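You operate a simulated robot arm through the tools that you are given. There is no shell and no other tool. Be economical: measure what you need, move in short steps, check, and stop when the job is done.

You are at the controls of a simulated robot arm. One attempt, no reset.

TASK
Put the polishing block on top of the brown empty carton.

The check looks at the end state, three seconds after you hand in, the way a careful person would. Anything else that was tipped, shoved, dropped, spilled or broken makes it a failure.

THE ROBOT
A 6-joint arm with a two-finger parallel gripper, fixed in place. Base frame: the origin is at the foot of the arm, x ahead of it, y to its left, z up; the work surface is at about z = 0.72. Readings come in m, rad, newtons and seconds.
With the tool pointing down near the work surface it reaches from about 0.22 to 0.62 m from the base axis. Its first joint turns from -1.152 to 1.152 rad. Payload 2.7 kg.
Tool frame: the origin (TCP) lies between the finger pads and is the grasp point; the fingertips stand 0.023 m ahead of it; z points along the fingers, y is the line along which they close. Largest opening 0.094 m; finger width 0.038, thickness 0.01; the body of the gripper, 0.054 by 0.096 m, starts 0.039 m behind the TCP.
Orientation is that of the tool frame in the base frame, as [roll, pitch, yaw] about the fixed x, y, z axes, in that order (R = Rz(yaw) Ry(pitch) Rx(roll)). With the fingers straight down and closing along the base's y, the tool's x points along the base's -x, its y along +y and its z along -z.

THE INTERFACE
- The arm moves only by the tool send_rows. Its argument "steps" is a list that holds one entry, the list of rows, each a list of 5 numbers: the shift along the base's x, y, z in m, then the turn about the base's z in rad, then the gripper command, from -1 (fully open) to 1 (shut), values between in proportion. In form: [[[dx, dy, dz, twist, jaw], ...]]. A call has 1 to 12 rows; each row is the pose to reach, as a shift and turn from the pose commanded when the call began. A row lasts 0.2 s, in which the tool goes at most 0.05 m and 0.15 rad; a call with a longer step from one row to the next is refused whole, and so is a gripper value outside its range. A pose out of reach is approached as far as the arm can. The call stops where the force on the tool passes 40 N (or 10 N more than at its start, if that is more) or the arm is blocked; 0.2 s more then pass. The fingers move at their own pace (about 0.045 m/s each) and stop on an object; they squeeze with about 26 N. The grip force told is the motor's: it shows also when the fingers shut on nothing. Time passes only in rows, and 0.2 s behind the last, so rows that repeat a pose let the fingers close. The reply holds the time, the measured pose of the TCP, the force on the tool along the base axes, the opening and the grip force, in the units named above and with some noise.
- Cameras (640 x 400 px; columns grow to the right, rows downward): "scene" is fixed at [0.062, -0.4201, 1.4103]; the picture's right is [0.88, -0.48, 0.00], its down [-0.24, -0.45, -0.86] and it looks along [0.41, 0.76, -0.51] (base axes); focal length 376 px, centre (320, 200). "wrist" rides on the gripper at [-0.039, 0, -0.044] in the tool frame; the picture's right is [0.00, -1.00, 0.00], its down [0.97, 0.00, -0.24] and it looks along [0.24, 0.00, 0.97] (tool axes); focal length 218 px, centre (320, 200).
- grab_frame(camera): a new picture of that camera. No time passes.
- point_at(camera, pixels): for up to 12 pixels [column, row] of the newest picture of that camera ("zoom" is the newest enlarged one), the place [x, y, z] in the base frame of the surface seen there, good to about 0.002 m. No time passes.
- close_up(camera, box): a new picture of the part [left, top, right, bottom] of that camera's present view, enlarged. No time passes.
- job_done(): hands the job in; it is judged then, once.

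Keep the steps short. Do not move on a guess: measure, check each grasp and each placing, and mend mistakes. In all there are 60 turns and 30 pictures (those below and enlarged ones count). Leave the gripper open and the arm clear of the work at the hand-in unless told otherwise, and finish with a single line.

The tools are called after "Call:" as a command line: name --argument value ..., lists and objects as JSON in quotes. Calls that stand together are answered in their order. send_rows: Moves the arm, as the interface text tells. Its arguments: {"type":"object","properties":{"steps":{"type":"array","items":{"type":"array","items":{"type":"array","items":{"type":"number"}}}}},"required":["steps"]} The other tools are called the same way: grab_frame (camera) takes a picture; point_at (camera, pixels) gives the place of the surface under pixels of a picture; close_up (camera, box) takes an enlarged picture of a part of a camera's view; job_done () hands the job in.

At the start:

```text
time_s: 0.0
ee_pos: [0.2416, 0.2301, 1.0313]
orientation: [3.14, 0.0, -3.14]
ft_force: [0.5, 0.1, -1.0]
width: 0.0939
gripper_force: 0.0
```

scene: 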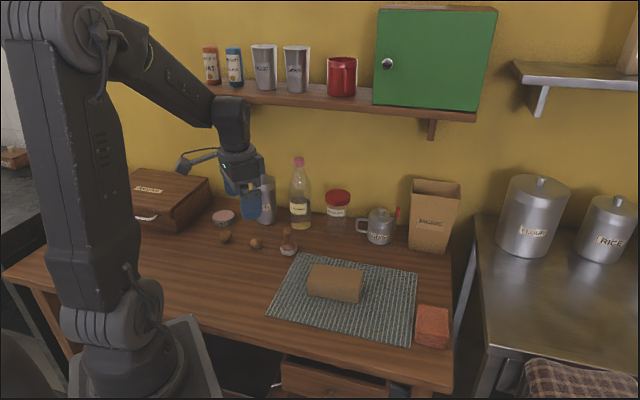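
wrist: 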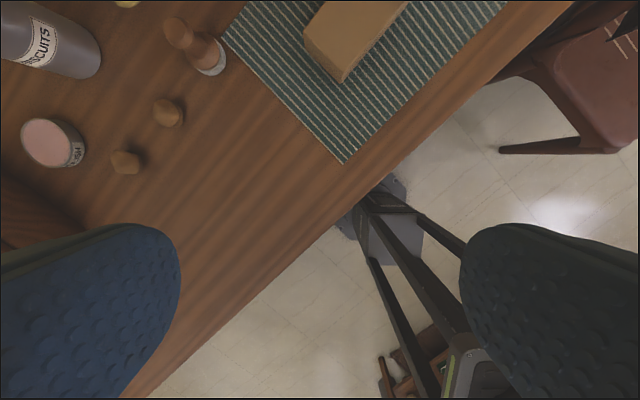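

I see a brown carton on the mat (335,283), a reddish block (433,327) and an open-topped tan carton (433,215). I'll enlarge these to tell them apart.

Call:
close_up --camera "scene" --box '[260, 230, 470, 361]'

Call:
close_up --camera "scene" --box '[340, 160, 480, 260]'

```text
3.05 times, centred on (365, 296) of scene
```

zoom: 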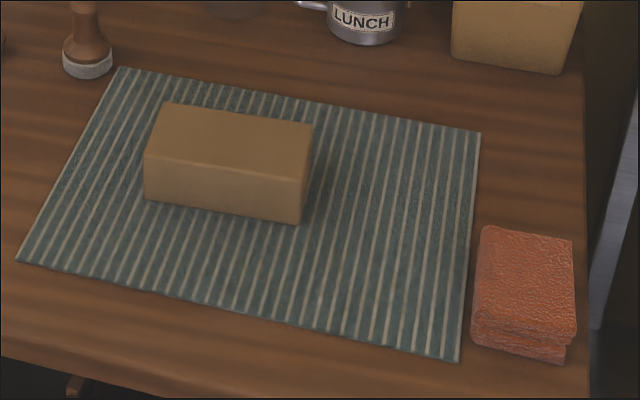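

```text
4.00 times, centred on (410, 210) of scene
```

zoom: 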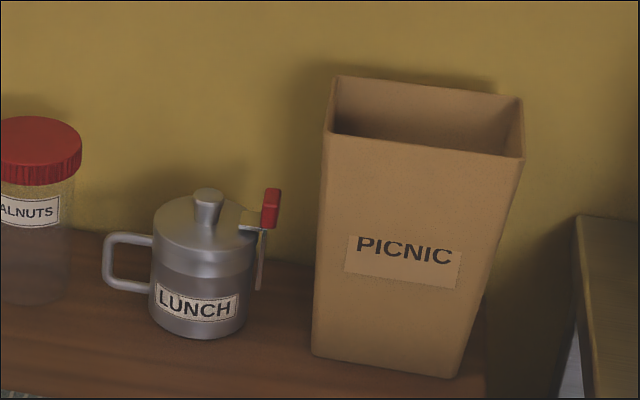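

The red thing looks like folded cloth, and the item near (288,245) looks like a wooden knob with a white pad. I'll enlarge that area and look again at the red one.

Call:
close_up --camera "scene" --box '[200, 195, 312, 265]'

Call:
close_up --camera "scene" --box '[400, 295, 464, 355]'

Call:
close_up --camera "wrist" --box '[0, 0, 400, 200]'

```text
5.71 times, centred on (256, 230) of scene
```

zoom: 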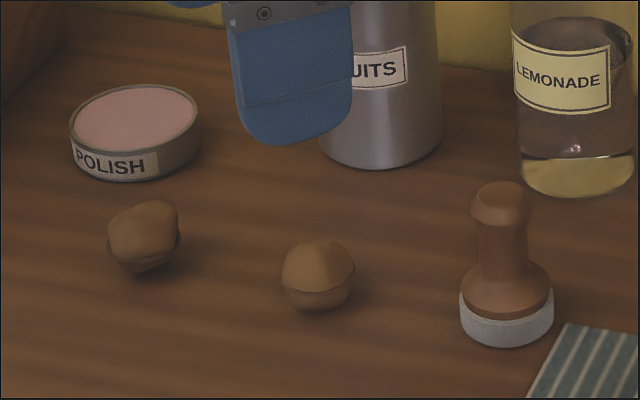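

```text
6.67 times, centred on (432, 325) of scene
```

zoom: 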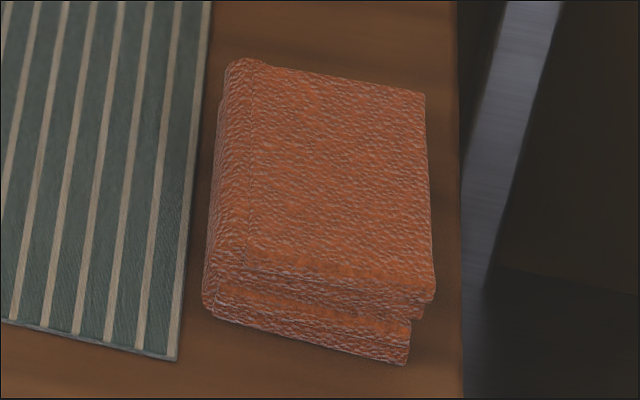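

```text
1.60 times, centred on (200, 100) of wrist
```

zoom: 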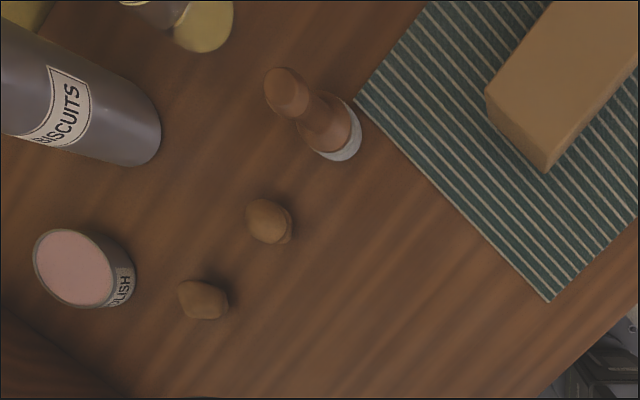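

The wooden handle with a felt pad is the polishing block, and the closed brown box on the mat is the carton. The red item is a cloth, and PICNIC is an open bag. Next I measure block and carton.

Call:
point_at --camera "zoom" --pixels '[[280, 90], [308, 98], [318, 110], [328, 128], [345, 135], [352, 148], [335, 158], [357, 115], [380, 170], [270, 215], [80, 265], [130, 150]]'

Call:
point_at --camera "scene" --pixels '[[314, 266], [361, 272], [357, 291], [310, 283], [335, 277], [332, 295], [288, 231], [288, 238], [288, 246], [288, 253], [283, 250], [296, 250]]'

```text
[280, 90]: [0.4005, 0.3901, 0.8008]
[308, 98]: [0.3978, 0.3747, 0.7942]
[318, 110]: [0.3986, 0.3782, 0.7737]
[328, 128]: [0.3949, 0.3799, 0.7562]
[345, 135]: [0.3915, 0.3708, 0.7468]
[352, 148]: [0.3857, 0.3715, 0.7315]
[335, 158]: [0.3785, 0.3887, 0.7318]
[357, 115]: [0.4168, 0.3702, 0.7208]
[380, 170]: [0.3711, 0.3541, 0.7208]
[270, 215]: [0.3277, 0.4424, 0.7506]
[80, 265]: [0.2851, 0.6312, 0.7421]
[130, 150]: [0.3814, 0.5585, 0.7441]
```

```text
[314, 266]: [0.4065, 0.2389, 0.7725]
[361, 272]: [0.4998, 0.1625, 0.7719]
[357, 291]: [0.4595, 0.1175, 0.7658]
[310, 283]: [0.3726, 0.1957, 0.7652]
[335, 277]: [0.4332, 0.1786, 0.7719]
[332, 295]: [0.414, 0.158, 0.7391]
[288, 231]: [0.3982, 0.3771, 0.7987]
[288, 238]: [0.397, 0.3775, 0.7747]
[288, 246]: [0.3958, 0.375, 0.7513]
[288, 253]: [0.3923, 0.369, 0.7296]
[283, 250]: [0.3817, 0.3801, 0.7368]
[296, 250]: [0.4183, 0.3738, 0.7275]
```

The block's axis is near (0.402, 0.382), its top is at z 0.802, and the neck is around z 0.77–0.79. The carton top is at z 0.772, centred near (0.436, 0.178). I'll measure the bottle, jar and can to check finger clearance.

Call:
point_at --camera "scene" --pixels '[[300, 225], [300, 212], [291, 210], [309, 210], [300, 163], [299, 185], [337, 225], [328, 215], [337, 193], [268, 215], [268, 180], [375, 240]]'

Call:
close_up --camera "scene" --box '[268, 220, 308, 260]'

```text
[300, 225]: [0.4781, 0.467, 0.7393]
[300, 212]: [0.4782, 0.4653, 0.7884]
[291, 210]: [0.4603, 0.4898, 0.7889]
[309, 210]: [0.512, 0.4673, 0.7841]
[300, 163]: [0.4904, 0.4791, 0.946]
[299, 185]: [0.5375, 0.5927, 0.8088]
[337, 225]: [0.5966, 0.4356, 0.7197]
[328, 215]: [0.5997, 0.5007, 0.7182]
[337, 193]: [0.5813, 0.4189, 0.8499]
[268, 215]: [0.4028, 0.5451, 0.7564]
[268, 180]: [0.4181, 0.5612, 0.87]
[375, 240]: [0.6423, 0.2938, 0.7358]
```

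```text
10.00 times, centred on (288, 240) of scene
```

zoom: 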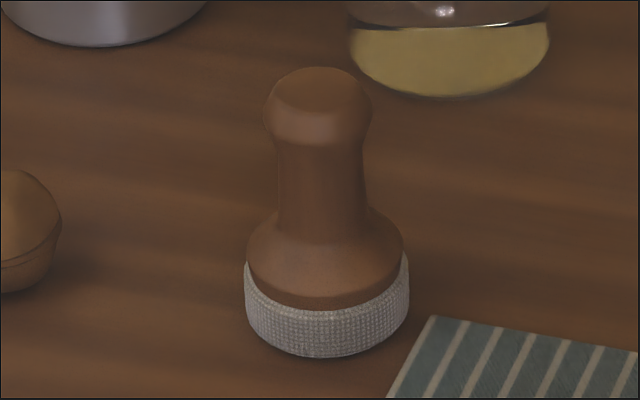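

The bottle is about 0.11 m clear, so if I close across the radial direction (twist +0.76) there is room. I'll refine the block's axis with points on its top and edges.

Call:
point_at --camera "zoom" --pixels '[[318, 72], [318, 92], [318, 108], [268, 112], [367, 112], [318, 125], [285, 180], [357, 180], [320, 180], [250, 300], [404, 300], [327, 350]]'

Call:
send_rows --steps '[[[0.02, 0.02, 0, 0.13, -0.3], [0.045, 0.04, 0, 0.26, -0.3], [0.07, 0.065, 0, 0.39, -0.3], [0.095, 0.09, 0, 0.52, -0.3], [0.12, 0.115, 0, 0.65, -0.3], [0.14, 0.135, 0, 0.76, -0.3], [0.16, 0.152, 0, 0.76, -0.3], [0.16, 0.152, -0.04, 0.76, -0.3], [0.16, 0.152, -0.08, 0.76, -0.3], [0.16, 0.152, -0.12, 0.76, -0.3], [0.16, 0.152, -0.12, 0.76, -0.3]]]'

```text
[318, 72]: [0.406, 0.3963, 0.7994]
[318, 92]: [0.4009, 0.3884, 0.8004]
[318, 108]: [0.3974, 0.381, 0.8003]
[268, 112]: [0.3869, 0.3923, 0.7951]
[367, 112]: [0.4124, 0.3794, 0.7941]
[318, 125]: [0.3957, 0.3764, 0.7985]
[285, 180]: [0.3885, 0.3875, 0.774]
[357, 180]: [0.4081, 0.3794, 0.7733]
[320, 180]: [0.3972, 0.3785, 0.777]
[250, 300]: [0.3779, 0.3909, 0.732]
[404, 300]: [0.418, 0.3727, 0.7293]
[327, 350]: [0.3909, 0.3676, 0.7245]
```

```text
time_s: 2.4
ee_pos: [0.4019, 0.3825, 0.9099]
orientation: [3.14, -0.001, -2.379]
ft_force: [-0.3, 0.2, -0.1]
width: 0.0612
gripper_force: 0.0
```

Axis refined to about (0.400, 0.386), with the knob's widest part near z 0.792. The pads will meet the knob there, so I descend to TCP z 0.787, which keeps the tips above the shoulder.

Call:
send_rows --steps '[[[-0.002, 0.0035, -0.03, 0, -0.3], [-0.002, 0.0035, -0.06, 0, -0.3], [-0.002, 0.0035, -0.085, 0, -0.3], [-0.002, 0.0035, -0.105, 0, -0.3], [-0.002, 0.0035, -0.123, 0, -0.3], [-0.002, 0.0035, -0.123, 0, -0.3]]]'

Call:
grab_frame --camera "wrist"

Call:
close_up --camera "scene" --box '[240, 190, 340, 260]'

```text
time_s: 3.8
ee_pos: [0.3986, 0.386, 0.7877]
orientation: [3.141, 0.001, -2.38]
ft_force: [0.0, -0.8, -0.5]
width: 0.0612
gripper_force: 0.1
```

```text
21 pictures are left
```

wrist: 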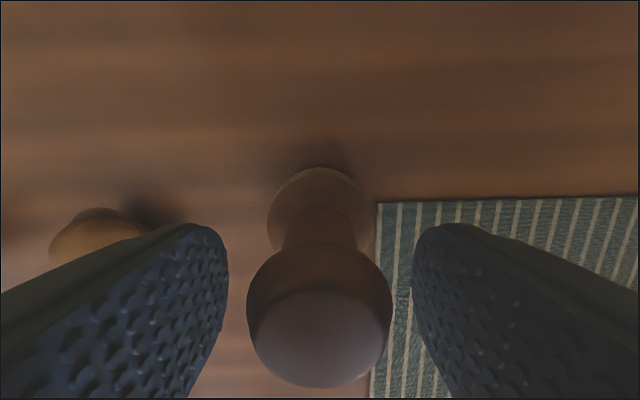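

```text
5.71 times, centred on (290, 225) of scene
```

zoom: 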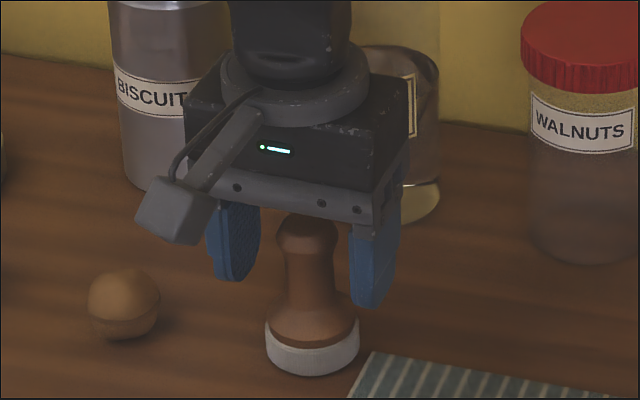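

The knob sits centred between the pads and nothing is touching. Closing now.

Call:
send_rows --steps '[[[0, 0, 0, 0, 0.2], [0, 0, 0, 0, 1], [0, 0, 0, 0, 1], [0, 0, 0, 0, 1], [0, 0, 0, 0, 1]]]'

```text
time_s: 5.0
ee_pos: [0.3985, 0.3856, 0.7883]
orientation: [3.14, 0.001, -2.381]
ft_force: [0.3, -0.4, 0.7]
width: 0.0272
gripper_force: 26.1
```

Gripped at 0.027 m with 26 N. I'll lift 0.10 m and check.

Call:
send_rows --steps '[[[0, 0, 0.015, 0, 1], [0, 0, 0.035, 0, 1], [0, 0, 0.06, 0, 1], [0, 0, 0.085, 0, 1], [0, 0, 0.11, 0, 1], [0, 0, 0.11, 0, 1]]]'

Call:
close_up --camera "scene" --box '[220, 150, 380, 260]'

```text
time_s: 6.4
ee_pos: [0.3977, 0.3846, 0.8966]
orientation: [3.14, -0.001, -2.378]
ft_force: [-0.3, -0.5, -0.1]
width: 0.0001
gripper_force: 26.1
```

```text
3.64 times, centred on (300, 205) of scene
```

zoom: 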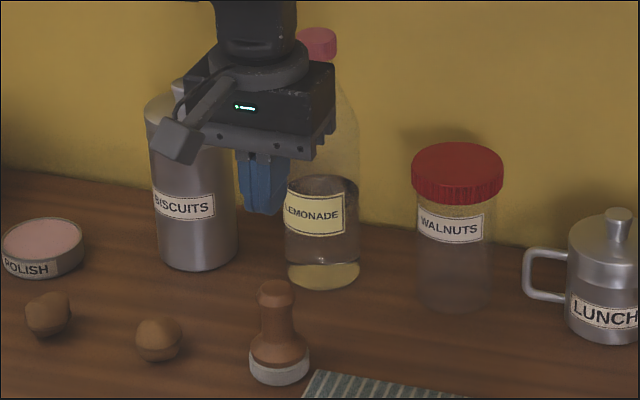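

The fingers are shut on nothing: the block slipped out at the knob and is still standing. I'll remeasure it before regripping, and open at this height.

Call:
send_rows --steps '[[[0, 0, 0.02, 0, -0.3], [0, 0, 0.02, 0, -0.3], [0, 0, 0.02, 0, -0.3], [0, 0, 0.02, 0, -0.3]]]'

Call:
close_up --camera "scene" --box '[268, 220, 308, 260]'

Call:
grab_frame --camera "wrist"

```text
time_s: 7.4
ee_pos: [0.3982, 0.386, 0.9185]
orientation: [3.139, 0.0, -2.377]
ft_force: [0.8, 0.3, 0.5]
width: 0.0612
gripper_force: 0.1
```

```text
10.00 times, centred on (288, 240) of scene
```

zoom: 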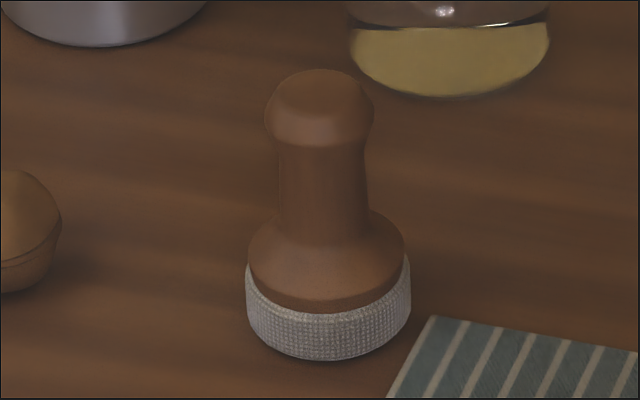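

```text
17 pictures are left
```

wrist: 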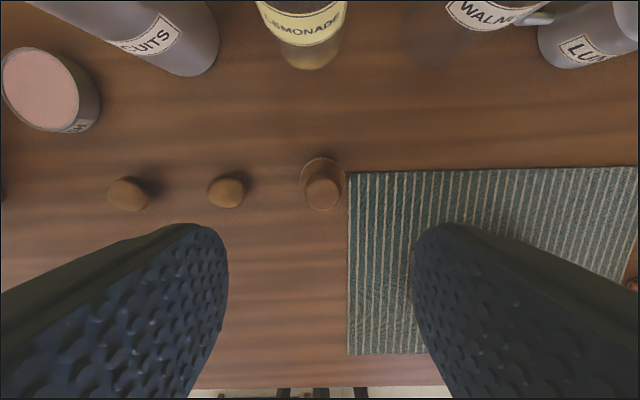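

Call:
point_at --camera "wrist" --pixels '[[322, 184], [322, 190], [322, 196], [322, 202], [322, 208], [310, 196], [335, 196], [303, 175], [344, 175], [322, 160], [410, 280]]'

Call:
point_at --camera "zoom" --pixels '[[318, 74], [318, 95], [318, 105], [270, 112], [370, 112], [275, 140], [366, 145], [282, 170], [362, 170], [284, 205], [360, 205], [270, 225]]'

```text
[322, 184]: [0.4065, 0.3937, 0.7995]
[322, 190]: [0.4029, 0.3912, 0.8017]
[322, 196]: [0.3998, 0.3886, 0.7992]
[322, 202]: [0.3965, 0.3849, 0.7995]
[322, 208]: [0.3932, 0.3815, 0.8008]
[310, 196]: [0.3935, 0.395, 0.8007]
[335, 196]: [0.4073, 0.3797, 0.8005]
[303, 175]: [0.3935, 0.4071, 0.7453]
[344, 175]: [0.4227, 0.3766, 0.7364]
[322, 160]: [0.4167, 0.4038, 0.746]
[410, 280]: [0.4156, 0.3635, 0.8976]
```

```text
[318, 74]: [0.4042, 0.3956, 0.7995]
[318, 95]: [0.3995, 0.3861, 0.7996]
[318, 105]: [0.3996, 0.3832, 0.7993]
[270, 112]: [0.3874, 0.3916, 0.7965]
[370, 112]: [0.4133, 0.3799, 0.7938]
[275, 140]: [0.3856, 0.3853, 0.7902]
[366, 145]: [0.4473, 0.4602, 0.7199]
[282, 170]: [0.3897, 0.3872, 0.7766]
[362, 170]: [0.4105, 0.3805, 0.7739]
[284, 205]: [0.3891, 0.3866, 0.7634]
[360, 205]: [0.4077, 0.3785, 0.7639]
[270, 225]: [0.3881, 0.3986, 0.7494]
```

The block has barely moved; its axis is at (0.400, 0.388). I'll go slightly lower (TCP 0.780, tips about at the shoulder), recentred, and grip longer.

Call:
send_rows --steps '[[[0.002, 0.002, -0.03, 0, -0.3], [0.002, 0.002, -0.07, 0, -0.3], [0.002, 0.002, -0.1, 0, -0.3], [0.002, 0.002, -0.12, 0, -0.3], [0.002, 0.002, -0.138, 0, -0.3], [0.002, 0.002, -0.138, 0, -0.3], [0.002, 0.002, -0.138, 0, 1], [0.002, 0.002, -0.138, 0, 1], [0.002, 0.002, -0.138, 0, 1], [0.002, 0.002, -0.138, 0, 1], [0.002, 0.002, -0.138, 0, 1]]]'

Call:
close_up --camera "scene" --box '[250, 195, 330, 260]'

```text
time_s: 9.8
ee_pos: [0.4009, 0.3871, 0.7791]
orientation: [3.14, 0.0, -2.38]
ft_force: [0.6, 0.2, -1.1]
width: 0.0276
gripper_force: 26.0
```

```text
6.15 times, centred on (290, 228) of scene
```

zoom: 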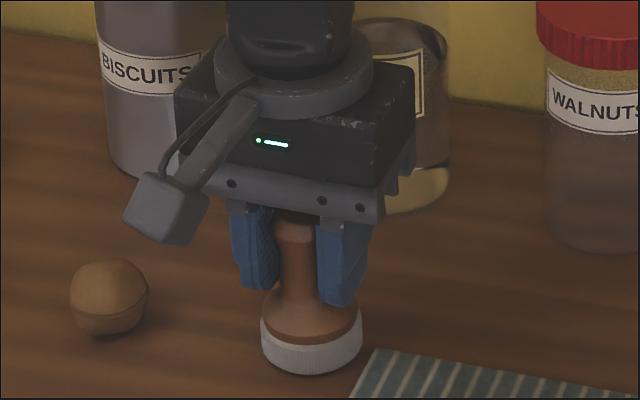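

Width is 0.0276 m, so the pads hold the knob and sit lower down the handle. I'll test with a slow 0.02 m lift and read the width and force.

Call:
send_rows --steps '[[[0, 0, 0.002, 0, 1], [0, 0, 0.004, 0, 1], [0, 0, 0.007, 0, 1], [0, 0, 0.01, 0, 1]]]'

Call:
close_up --camera "scene" --box '[250, 195, 330, 260]'

```text
time_s: 10.8
ee_pos: [0.4017, 0.3881, 0.7908]
orientation: [3.139, -0.002, -2.379]
ft_force: [-0.1, -1.0, -0.3]
width: 0.0273
gripper_force: 26.2
```

```text
6.15 times, centred on (290, 228) of scene
```

zoom: 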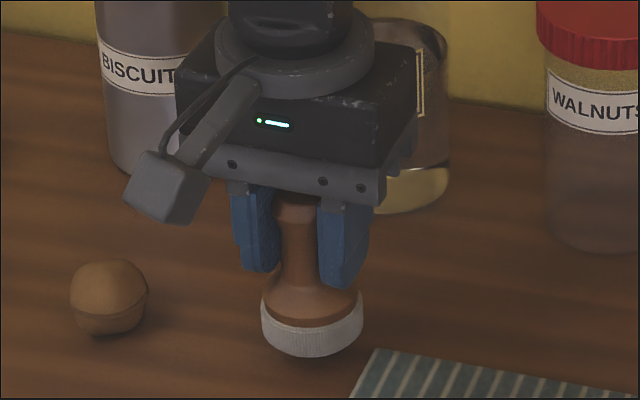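

The block rose with the gripper. I'll hold for a moment and look again to see whether it creeps down.

Call:
send_rows --steps '[[[0, 0, 0, 0, 1], [0, 0, 0, 0, 1], [0, 0, 0, 0, 1], [0, 0, 0, 0, 1], [0, 0, 0, 0, 1], [0, 0, 0, 0, 1], [0, 0, 0, 0, 1], [0, 0, 0, 0, 1]]]'

Call:
close_up --camera "scene" --box '[250, 195, 330, 260]'

```text
time_s: 12.6
ee_pos: [0.4008, 0.3876, 0.7898]
orientation: [3.141, 0.001, -2.378]
ft_force: [0.5, -0.1, -0.5]
width: 0.0275
gripper_force: 26.4
```

```text
6.15 times, centred on (290, 228) of scene
```

zoom: 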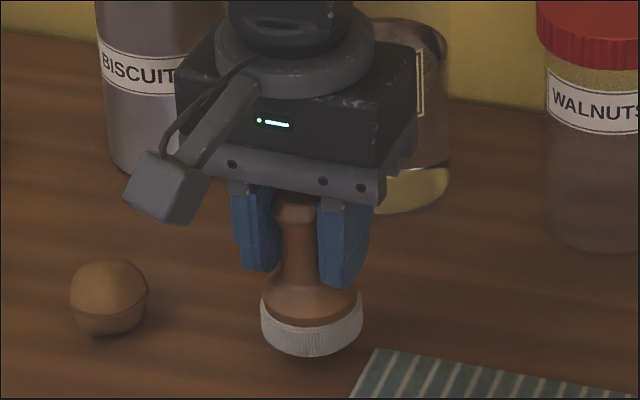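

No creep, so the hold is stable. I'll lift slowly to about z 0.89, then re-measure the carton's top edges.

Call:
send_rows --steps '[[[0, 0, 0.004, 0, 1], [0, 0, 0.01, 0, 1], [0, 0, 0.018, 0, 1], [0, 0, 0.027, 0, 1], [0, 0, 0.037, 0, 1], [0, 0, 0.047, 0, 1], [0, 0, 0.057, 0, 1], [0, 0, 0.067, 0, 1], [0, 0, 0.077, 0, 1], [0, 0, 0.087, 0, 1], [0, 0, 0.095, 0, 1], [0, 0, 0.1, 0, 1]]]'

Call:
close_up --camera "scene" --box '[256, 180, 384, 310]'

```text
time_s: 15.2
ee_pos: [0.4, 0.3884, 0.8894]
orientation: [3.139, -0.003, -2.379]
ft_force: [0.1, -0.2, -0.7]
width: 0.0276
gripper_force: 26.2
```

```text
3.08 times, centred on (320, 245) of scene
```

zoom: 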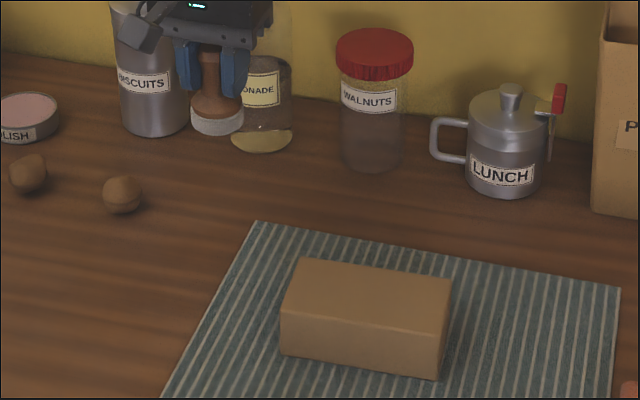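

The block is held clear. In the zoom the carton's top corners are near (302,260), (449,280), (441,330) and (283,308). I'll measure just inside them, along with block base points.

Call:
point_at --camera "zoom" --pixels '[[303, 262], [447, 281], [440, 326], [285, 305], [375, 271], [370, 293], [364, 314], [366, 318], [295, 283], [444, 304], [217, 125], [217, 133]]'

```text
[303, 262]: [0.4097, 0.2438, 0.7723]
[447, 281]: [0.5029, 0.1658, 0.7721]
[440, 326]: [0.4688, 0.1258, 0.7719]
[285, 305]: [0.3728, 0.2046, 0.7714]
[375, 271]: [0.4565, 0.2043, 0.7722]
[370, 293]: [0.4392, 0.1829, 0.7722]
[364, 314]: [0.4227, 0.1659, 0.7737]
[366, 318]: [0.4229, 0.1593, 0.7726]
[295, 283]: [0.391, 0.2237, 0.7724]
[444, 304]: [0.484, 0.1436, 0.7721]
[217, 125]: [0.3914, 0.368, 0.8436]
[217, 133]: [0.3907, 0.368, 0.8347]
```

The carton's top centre is (0.4385, 0.1845) at z 0.772, about 0.055 m wide. I'll move across at this height in small steps.

Call:
send_rows --steps '[[[0.002, -0.01, 0.005, 0, 1], [0.005, -0.028, 0.005, 0, 1], [0.009, -0.048, 0.005, 0, 1], [0.013, -0.068, 0.005, 0, 1], [0.017, -0.088, 0.005, 0, 1], [0.021, -0.108, 0.005, 0, 1], [0.025, -0.13, 0.005, 0, 1], [0.029, -0.152, 0.005, 0, 1], [0.033, -0.172, 0.005, 0, 1], [0.036, -0.19, 0.005, 0, 1], [0.038, -0.2, 0.005, 0, 1], [0.038, -0.203, 0.005, 0, 1]]]'

Call:
close_up --camera "scene" --box '[270, 180, 400, 310]'

```text
time_s: 17.8
ee_pos: [0.4394, 0.1836, 0.8964]
orientation: [3.141, 0.001, -2.379]
ft_force: [-0.8, 0.4, -0.2]
width: 0.0273
gripper_force: 26.0
```

```text
3.08 times, centred on (335, 245) of scene
```

zoom: 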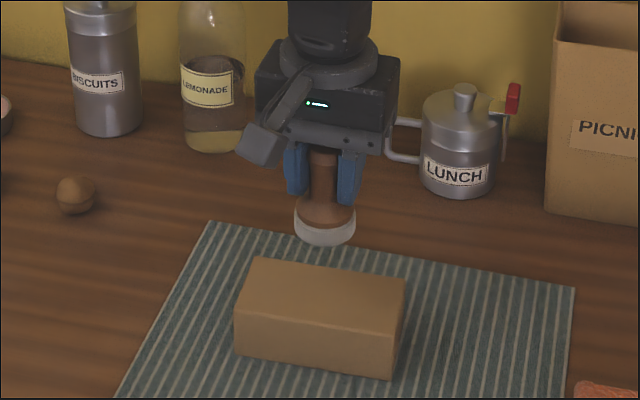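

The block is above the carton. Contact is expected at TCP z of about 0.831, so I'll lower to about 0.837 and look.

Call:
send_rows --steps '[[[0, 0, -0.015, 0, 1], [0, 0, -0.03, 0, 1], [0, 0, -0.04, 0, 1], [0, 0, -0.05, 0, 1], [0, 0, -0.055, 0, 1], [0, 0, -0.057, 0, 1], [0, 0, -0.057, 0, 1]]]'

Call:
close_up --camera "scene" --box '[290, 225, 380, 310]'

```text
time_s: 19.4
ee_pos: [0.4405, 0.1848, 0.8391]
orientation: [3.14, 0.0, -2.378]
ft_force: [0.7, -1.0, -0.3]
width: 0.0276
gripper_force: 25.3
```

```text
4.71 times, centred on (335, 268) of scene
```

zoom: 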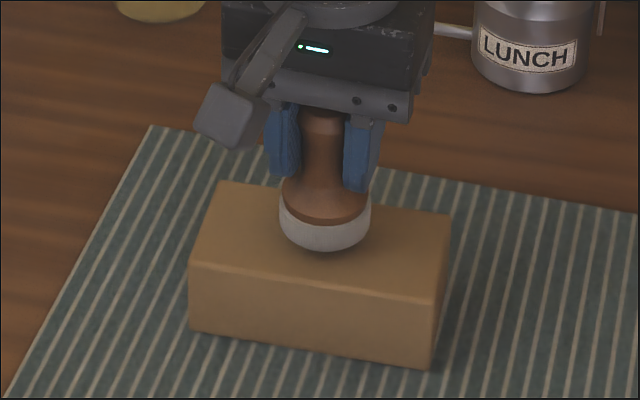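

It's centred well inside the carton top. I'll lower it the last few millimetres gently and watch the force.

Call:
send_rows --steps '[[[-0.001, -0.001, -0.001, 0, 1], [-0.001, -0.001, -0.002, 0, 1], [-0.001, -0.001, -0.003, 0, 1], [-0.001, -0.001, -0.004, 0, 1], [-0.001, -0.001, -0.005, 0, 1], [-0.001, -0.001, -0.005, 0, 1]]]'

Call:
close_up --camera "scene" --box '[290, 225, 380, 310]'

```text
time_s: 20.8
ee_pos: [0.4378, 0.1839, 0.8335]
orientation: [3.14, -0.002, -2.38]
ft_force: [0.2, -0.1, -1.0]
width: 0.0275
gripper_force: 26.4
```

```text
4.71 times, centred on (335, 268) of scene
```

zoom: 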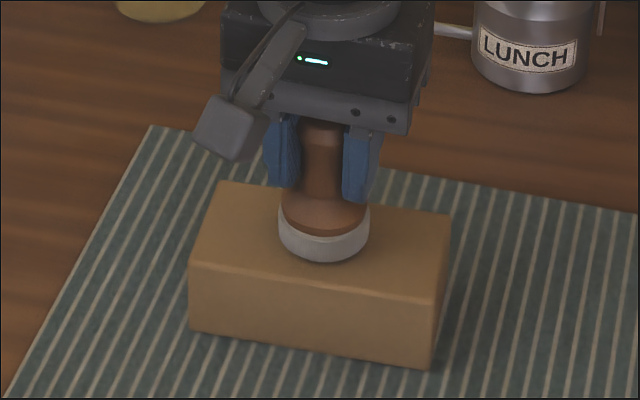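

No contact force yet. I'll measure the gap between the pad's lower rim and the carton top.

Call:
point_at --camera "zoom" --pixels '[[323, 256], [323, 259], [323, 261], [323, 265], [323, 270], [281, 238], [368, 238], [323, 283]]'

Call:
send_rows --steps '[[[0, 0, -0.0007, 0, 1], [0, 0, -0.0014, 0, 1], [0, 0, -0.0021, 0, 1], [0, 0, -0.0021, 0, 1]]]'

```text
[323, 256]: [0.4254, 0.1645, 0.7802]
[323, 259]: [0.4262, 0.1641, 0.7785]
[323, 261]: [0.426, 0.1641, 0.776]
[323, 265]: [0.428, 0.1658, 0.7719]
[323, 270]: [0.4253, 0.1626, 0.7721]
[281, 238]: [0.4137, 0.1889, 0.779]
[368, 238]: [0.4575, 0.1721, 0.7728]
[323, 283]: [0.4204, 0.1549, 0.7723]
```

```text
time_s: 21.8
ee_pos: [0.4393, 0.1835, 0.8319]
orientation: [3.141, 0.003, -2.379]
ft_force: [-1.9, -2.2, 14.6]
width: 0.0274
gripper_force: 25.9
```

Force z is 14.6 N, so the block is resting on the carton. I'll ease up 1 mm to relieve the press, then open.

Call:
send_rows --steps '[[[0, 0, 0.0008, 0, 1], [0, 0, 0.001, 0, 1], [0, 0, 0.001, 0, 0.0], [0, 0, 0.001, 0, -0.3], [0, 0, 0.001, 0, -0.3], [0, 0, 0.001, 0, -0.3]]]'

Call:
close_up --camera "scene" --box '[290, 225, 380, 310]'

```text
time_s: 23.2
ee_pos: [0.438, 0.1838, 0.8321]
orientation: [3.14, 0.0, -2.378]
ft_force: [0.5, 0.4, 0.4]
width: 0.0612
gripper_force: 0.1
```

```text
4.71 times, centred on (335, 268) of scene
```

zoom: 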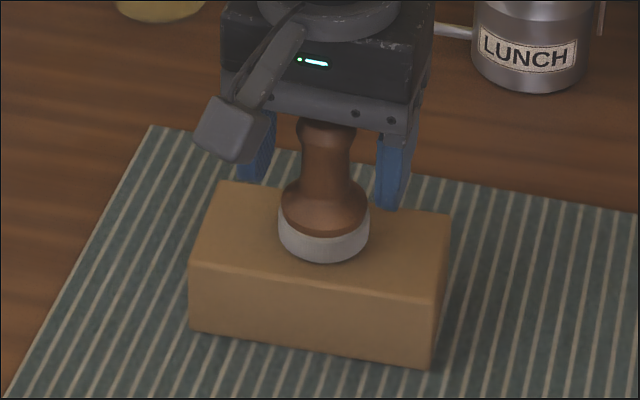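

The block stands free on the carton. I'll go straight up, then pull back toward the base with the gripper open.

Call:
send_rows --steps '[[[0, 0, 0.015, 0, -0.3], [0, 0, 0.04, 0, -0.3], [0, 0, 0.07, 0, -0.3], [0, 0, 0.1, 0, -0.6], [0, 0, 0.135, 0, -1], [0, 0, 0.17, 0, -1], [-0.035, 0, 0.19, 0, -1], [-0.07, 0.01, 0.2, 0, -1], [-0.105, 0.02, 0.2, 0, -1], [-0.14, 0.03, 0.2, 0, -1], [-0.17, 0.04, 0.2, 0, -1], [-0.17, 0.04, 0.2, 0, -1]]]'

Call:
grab_frame --camera "scene"

Call:
close_up --camera "scene" --box '[270, 220, 400, 310]'

```text
time_s: 25.8
ee_pos: [0.2661, 0.2239, 1.03]
orientation: [3.139, -0.003, -2.382]
ft_force: [-0.1, -0.1, -0.4]
width: 0.0938
gripper_force: 0.0
```

```text
8 pictures are left
```

scene: 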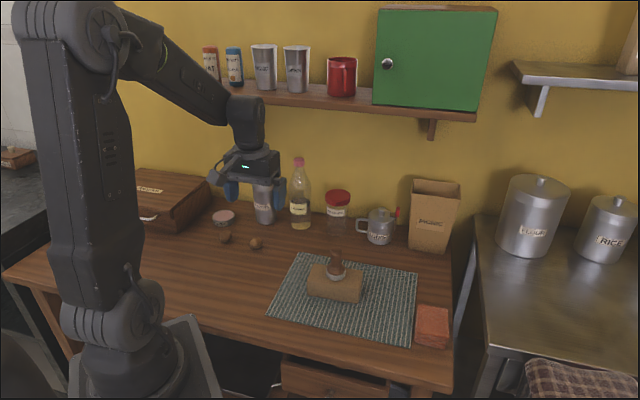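

```text
4.44 times, centred on (335, 265) of scene
```

zoom: 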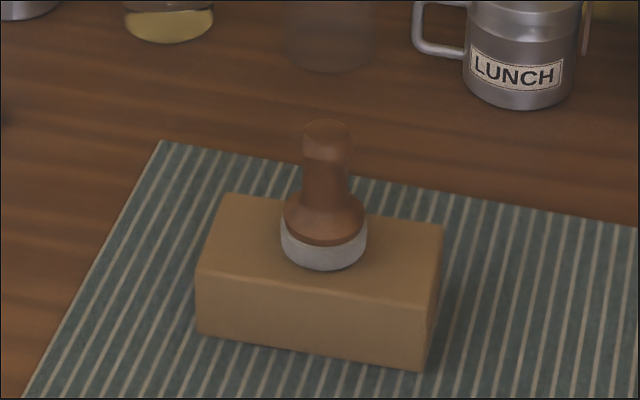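

The block stands upright in the middle of the carton, nothing else has moved, and the arm is clear with the gripper open. Handing in.

Call:
job_done

```text
The job is handed in.
```

The polishing block is standing upright on top of the brown carton on the mat, the gripper is open and the arm is clear; the first grip slipped off the knob, but the block stayed upright and the second grip held.
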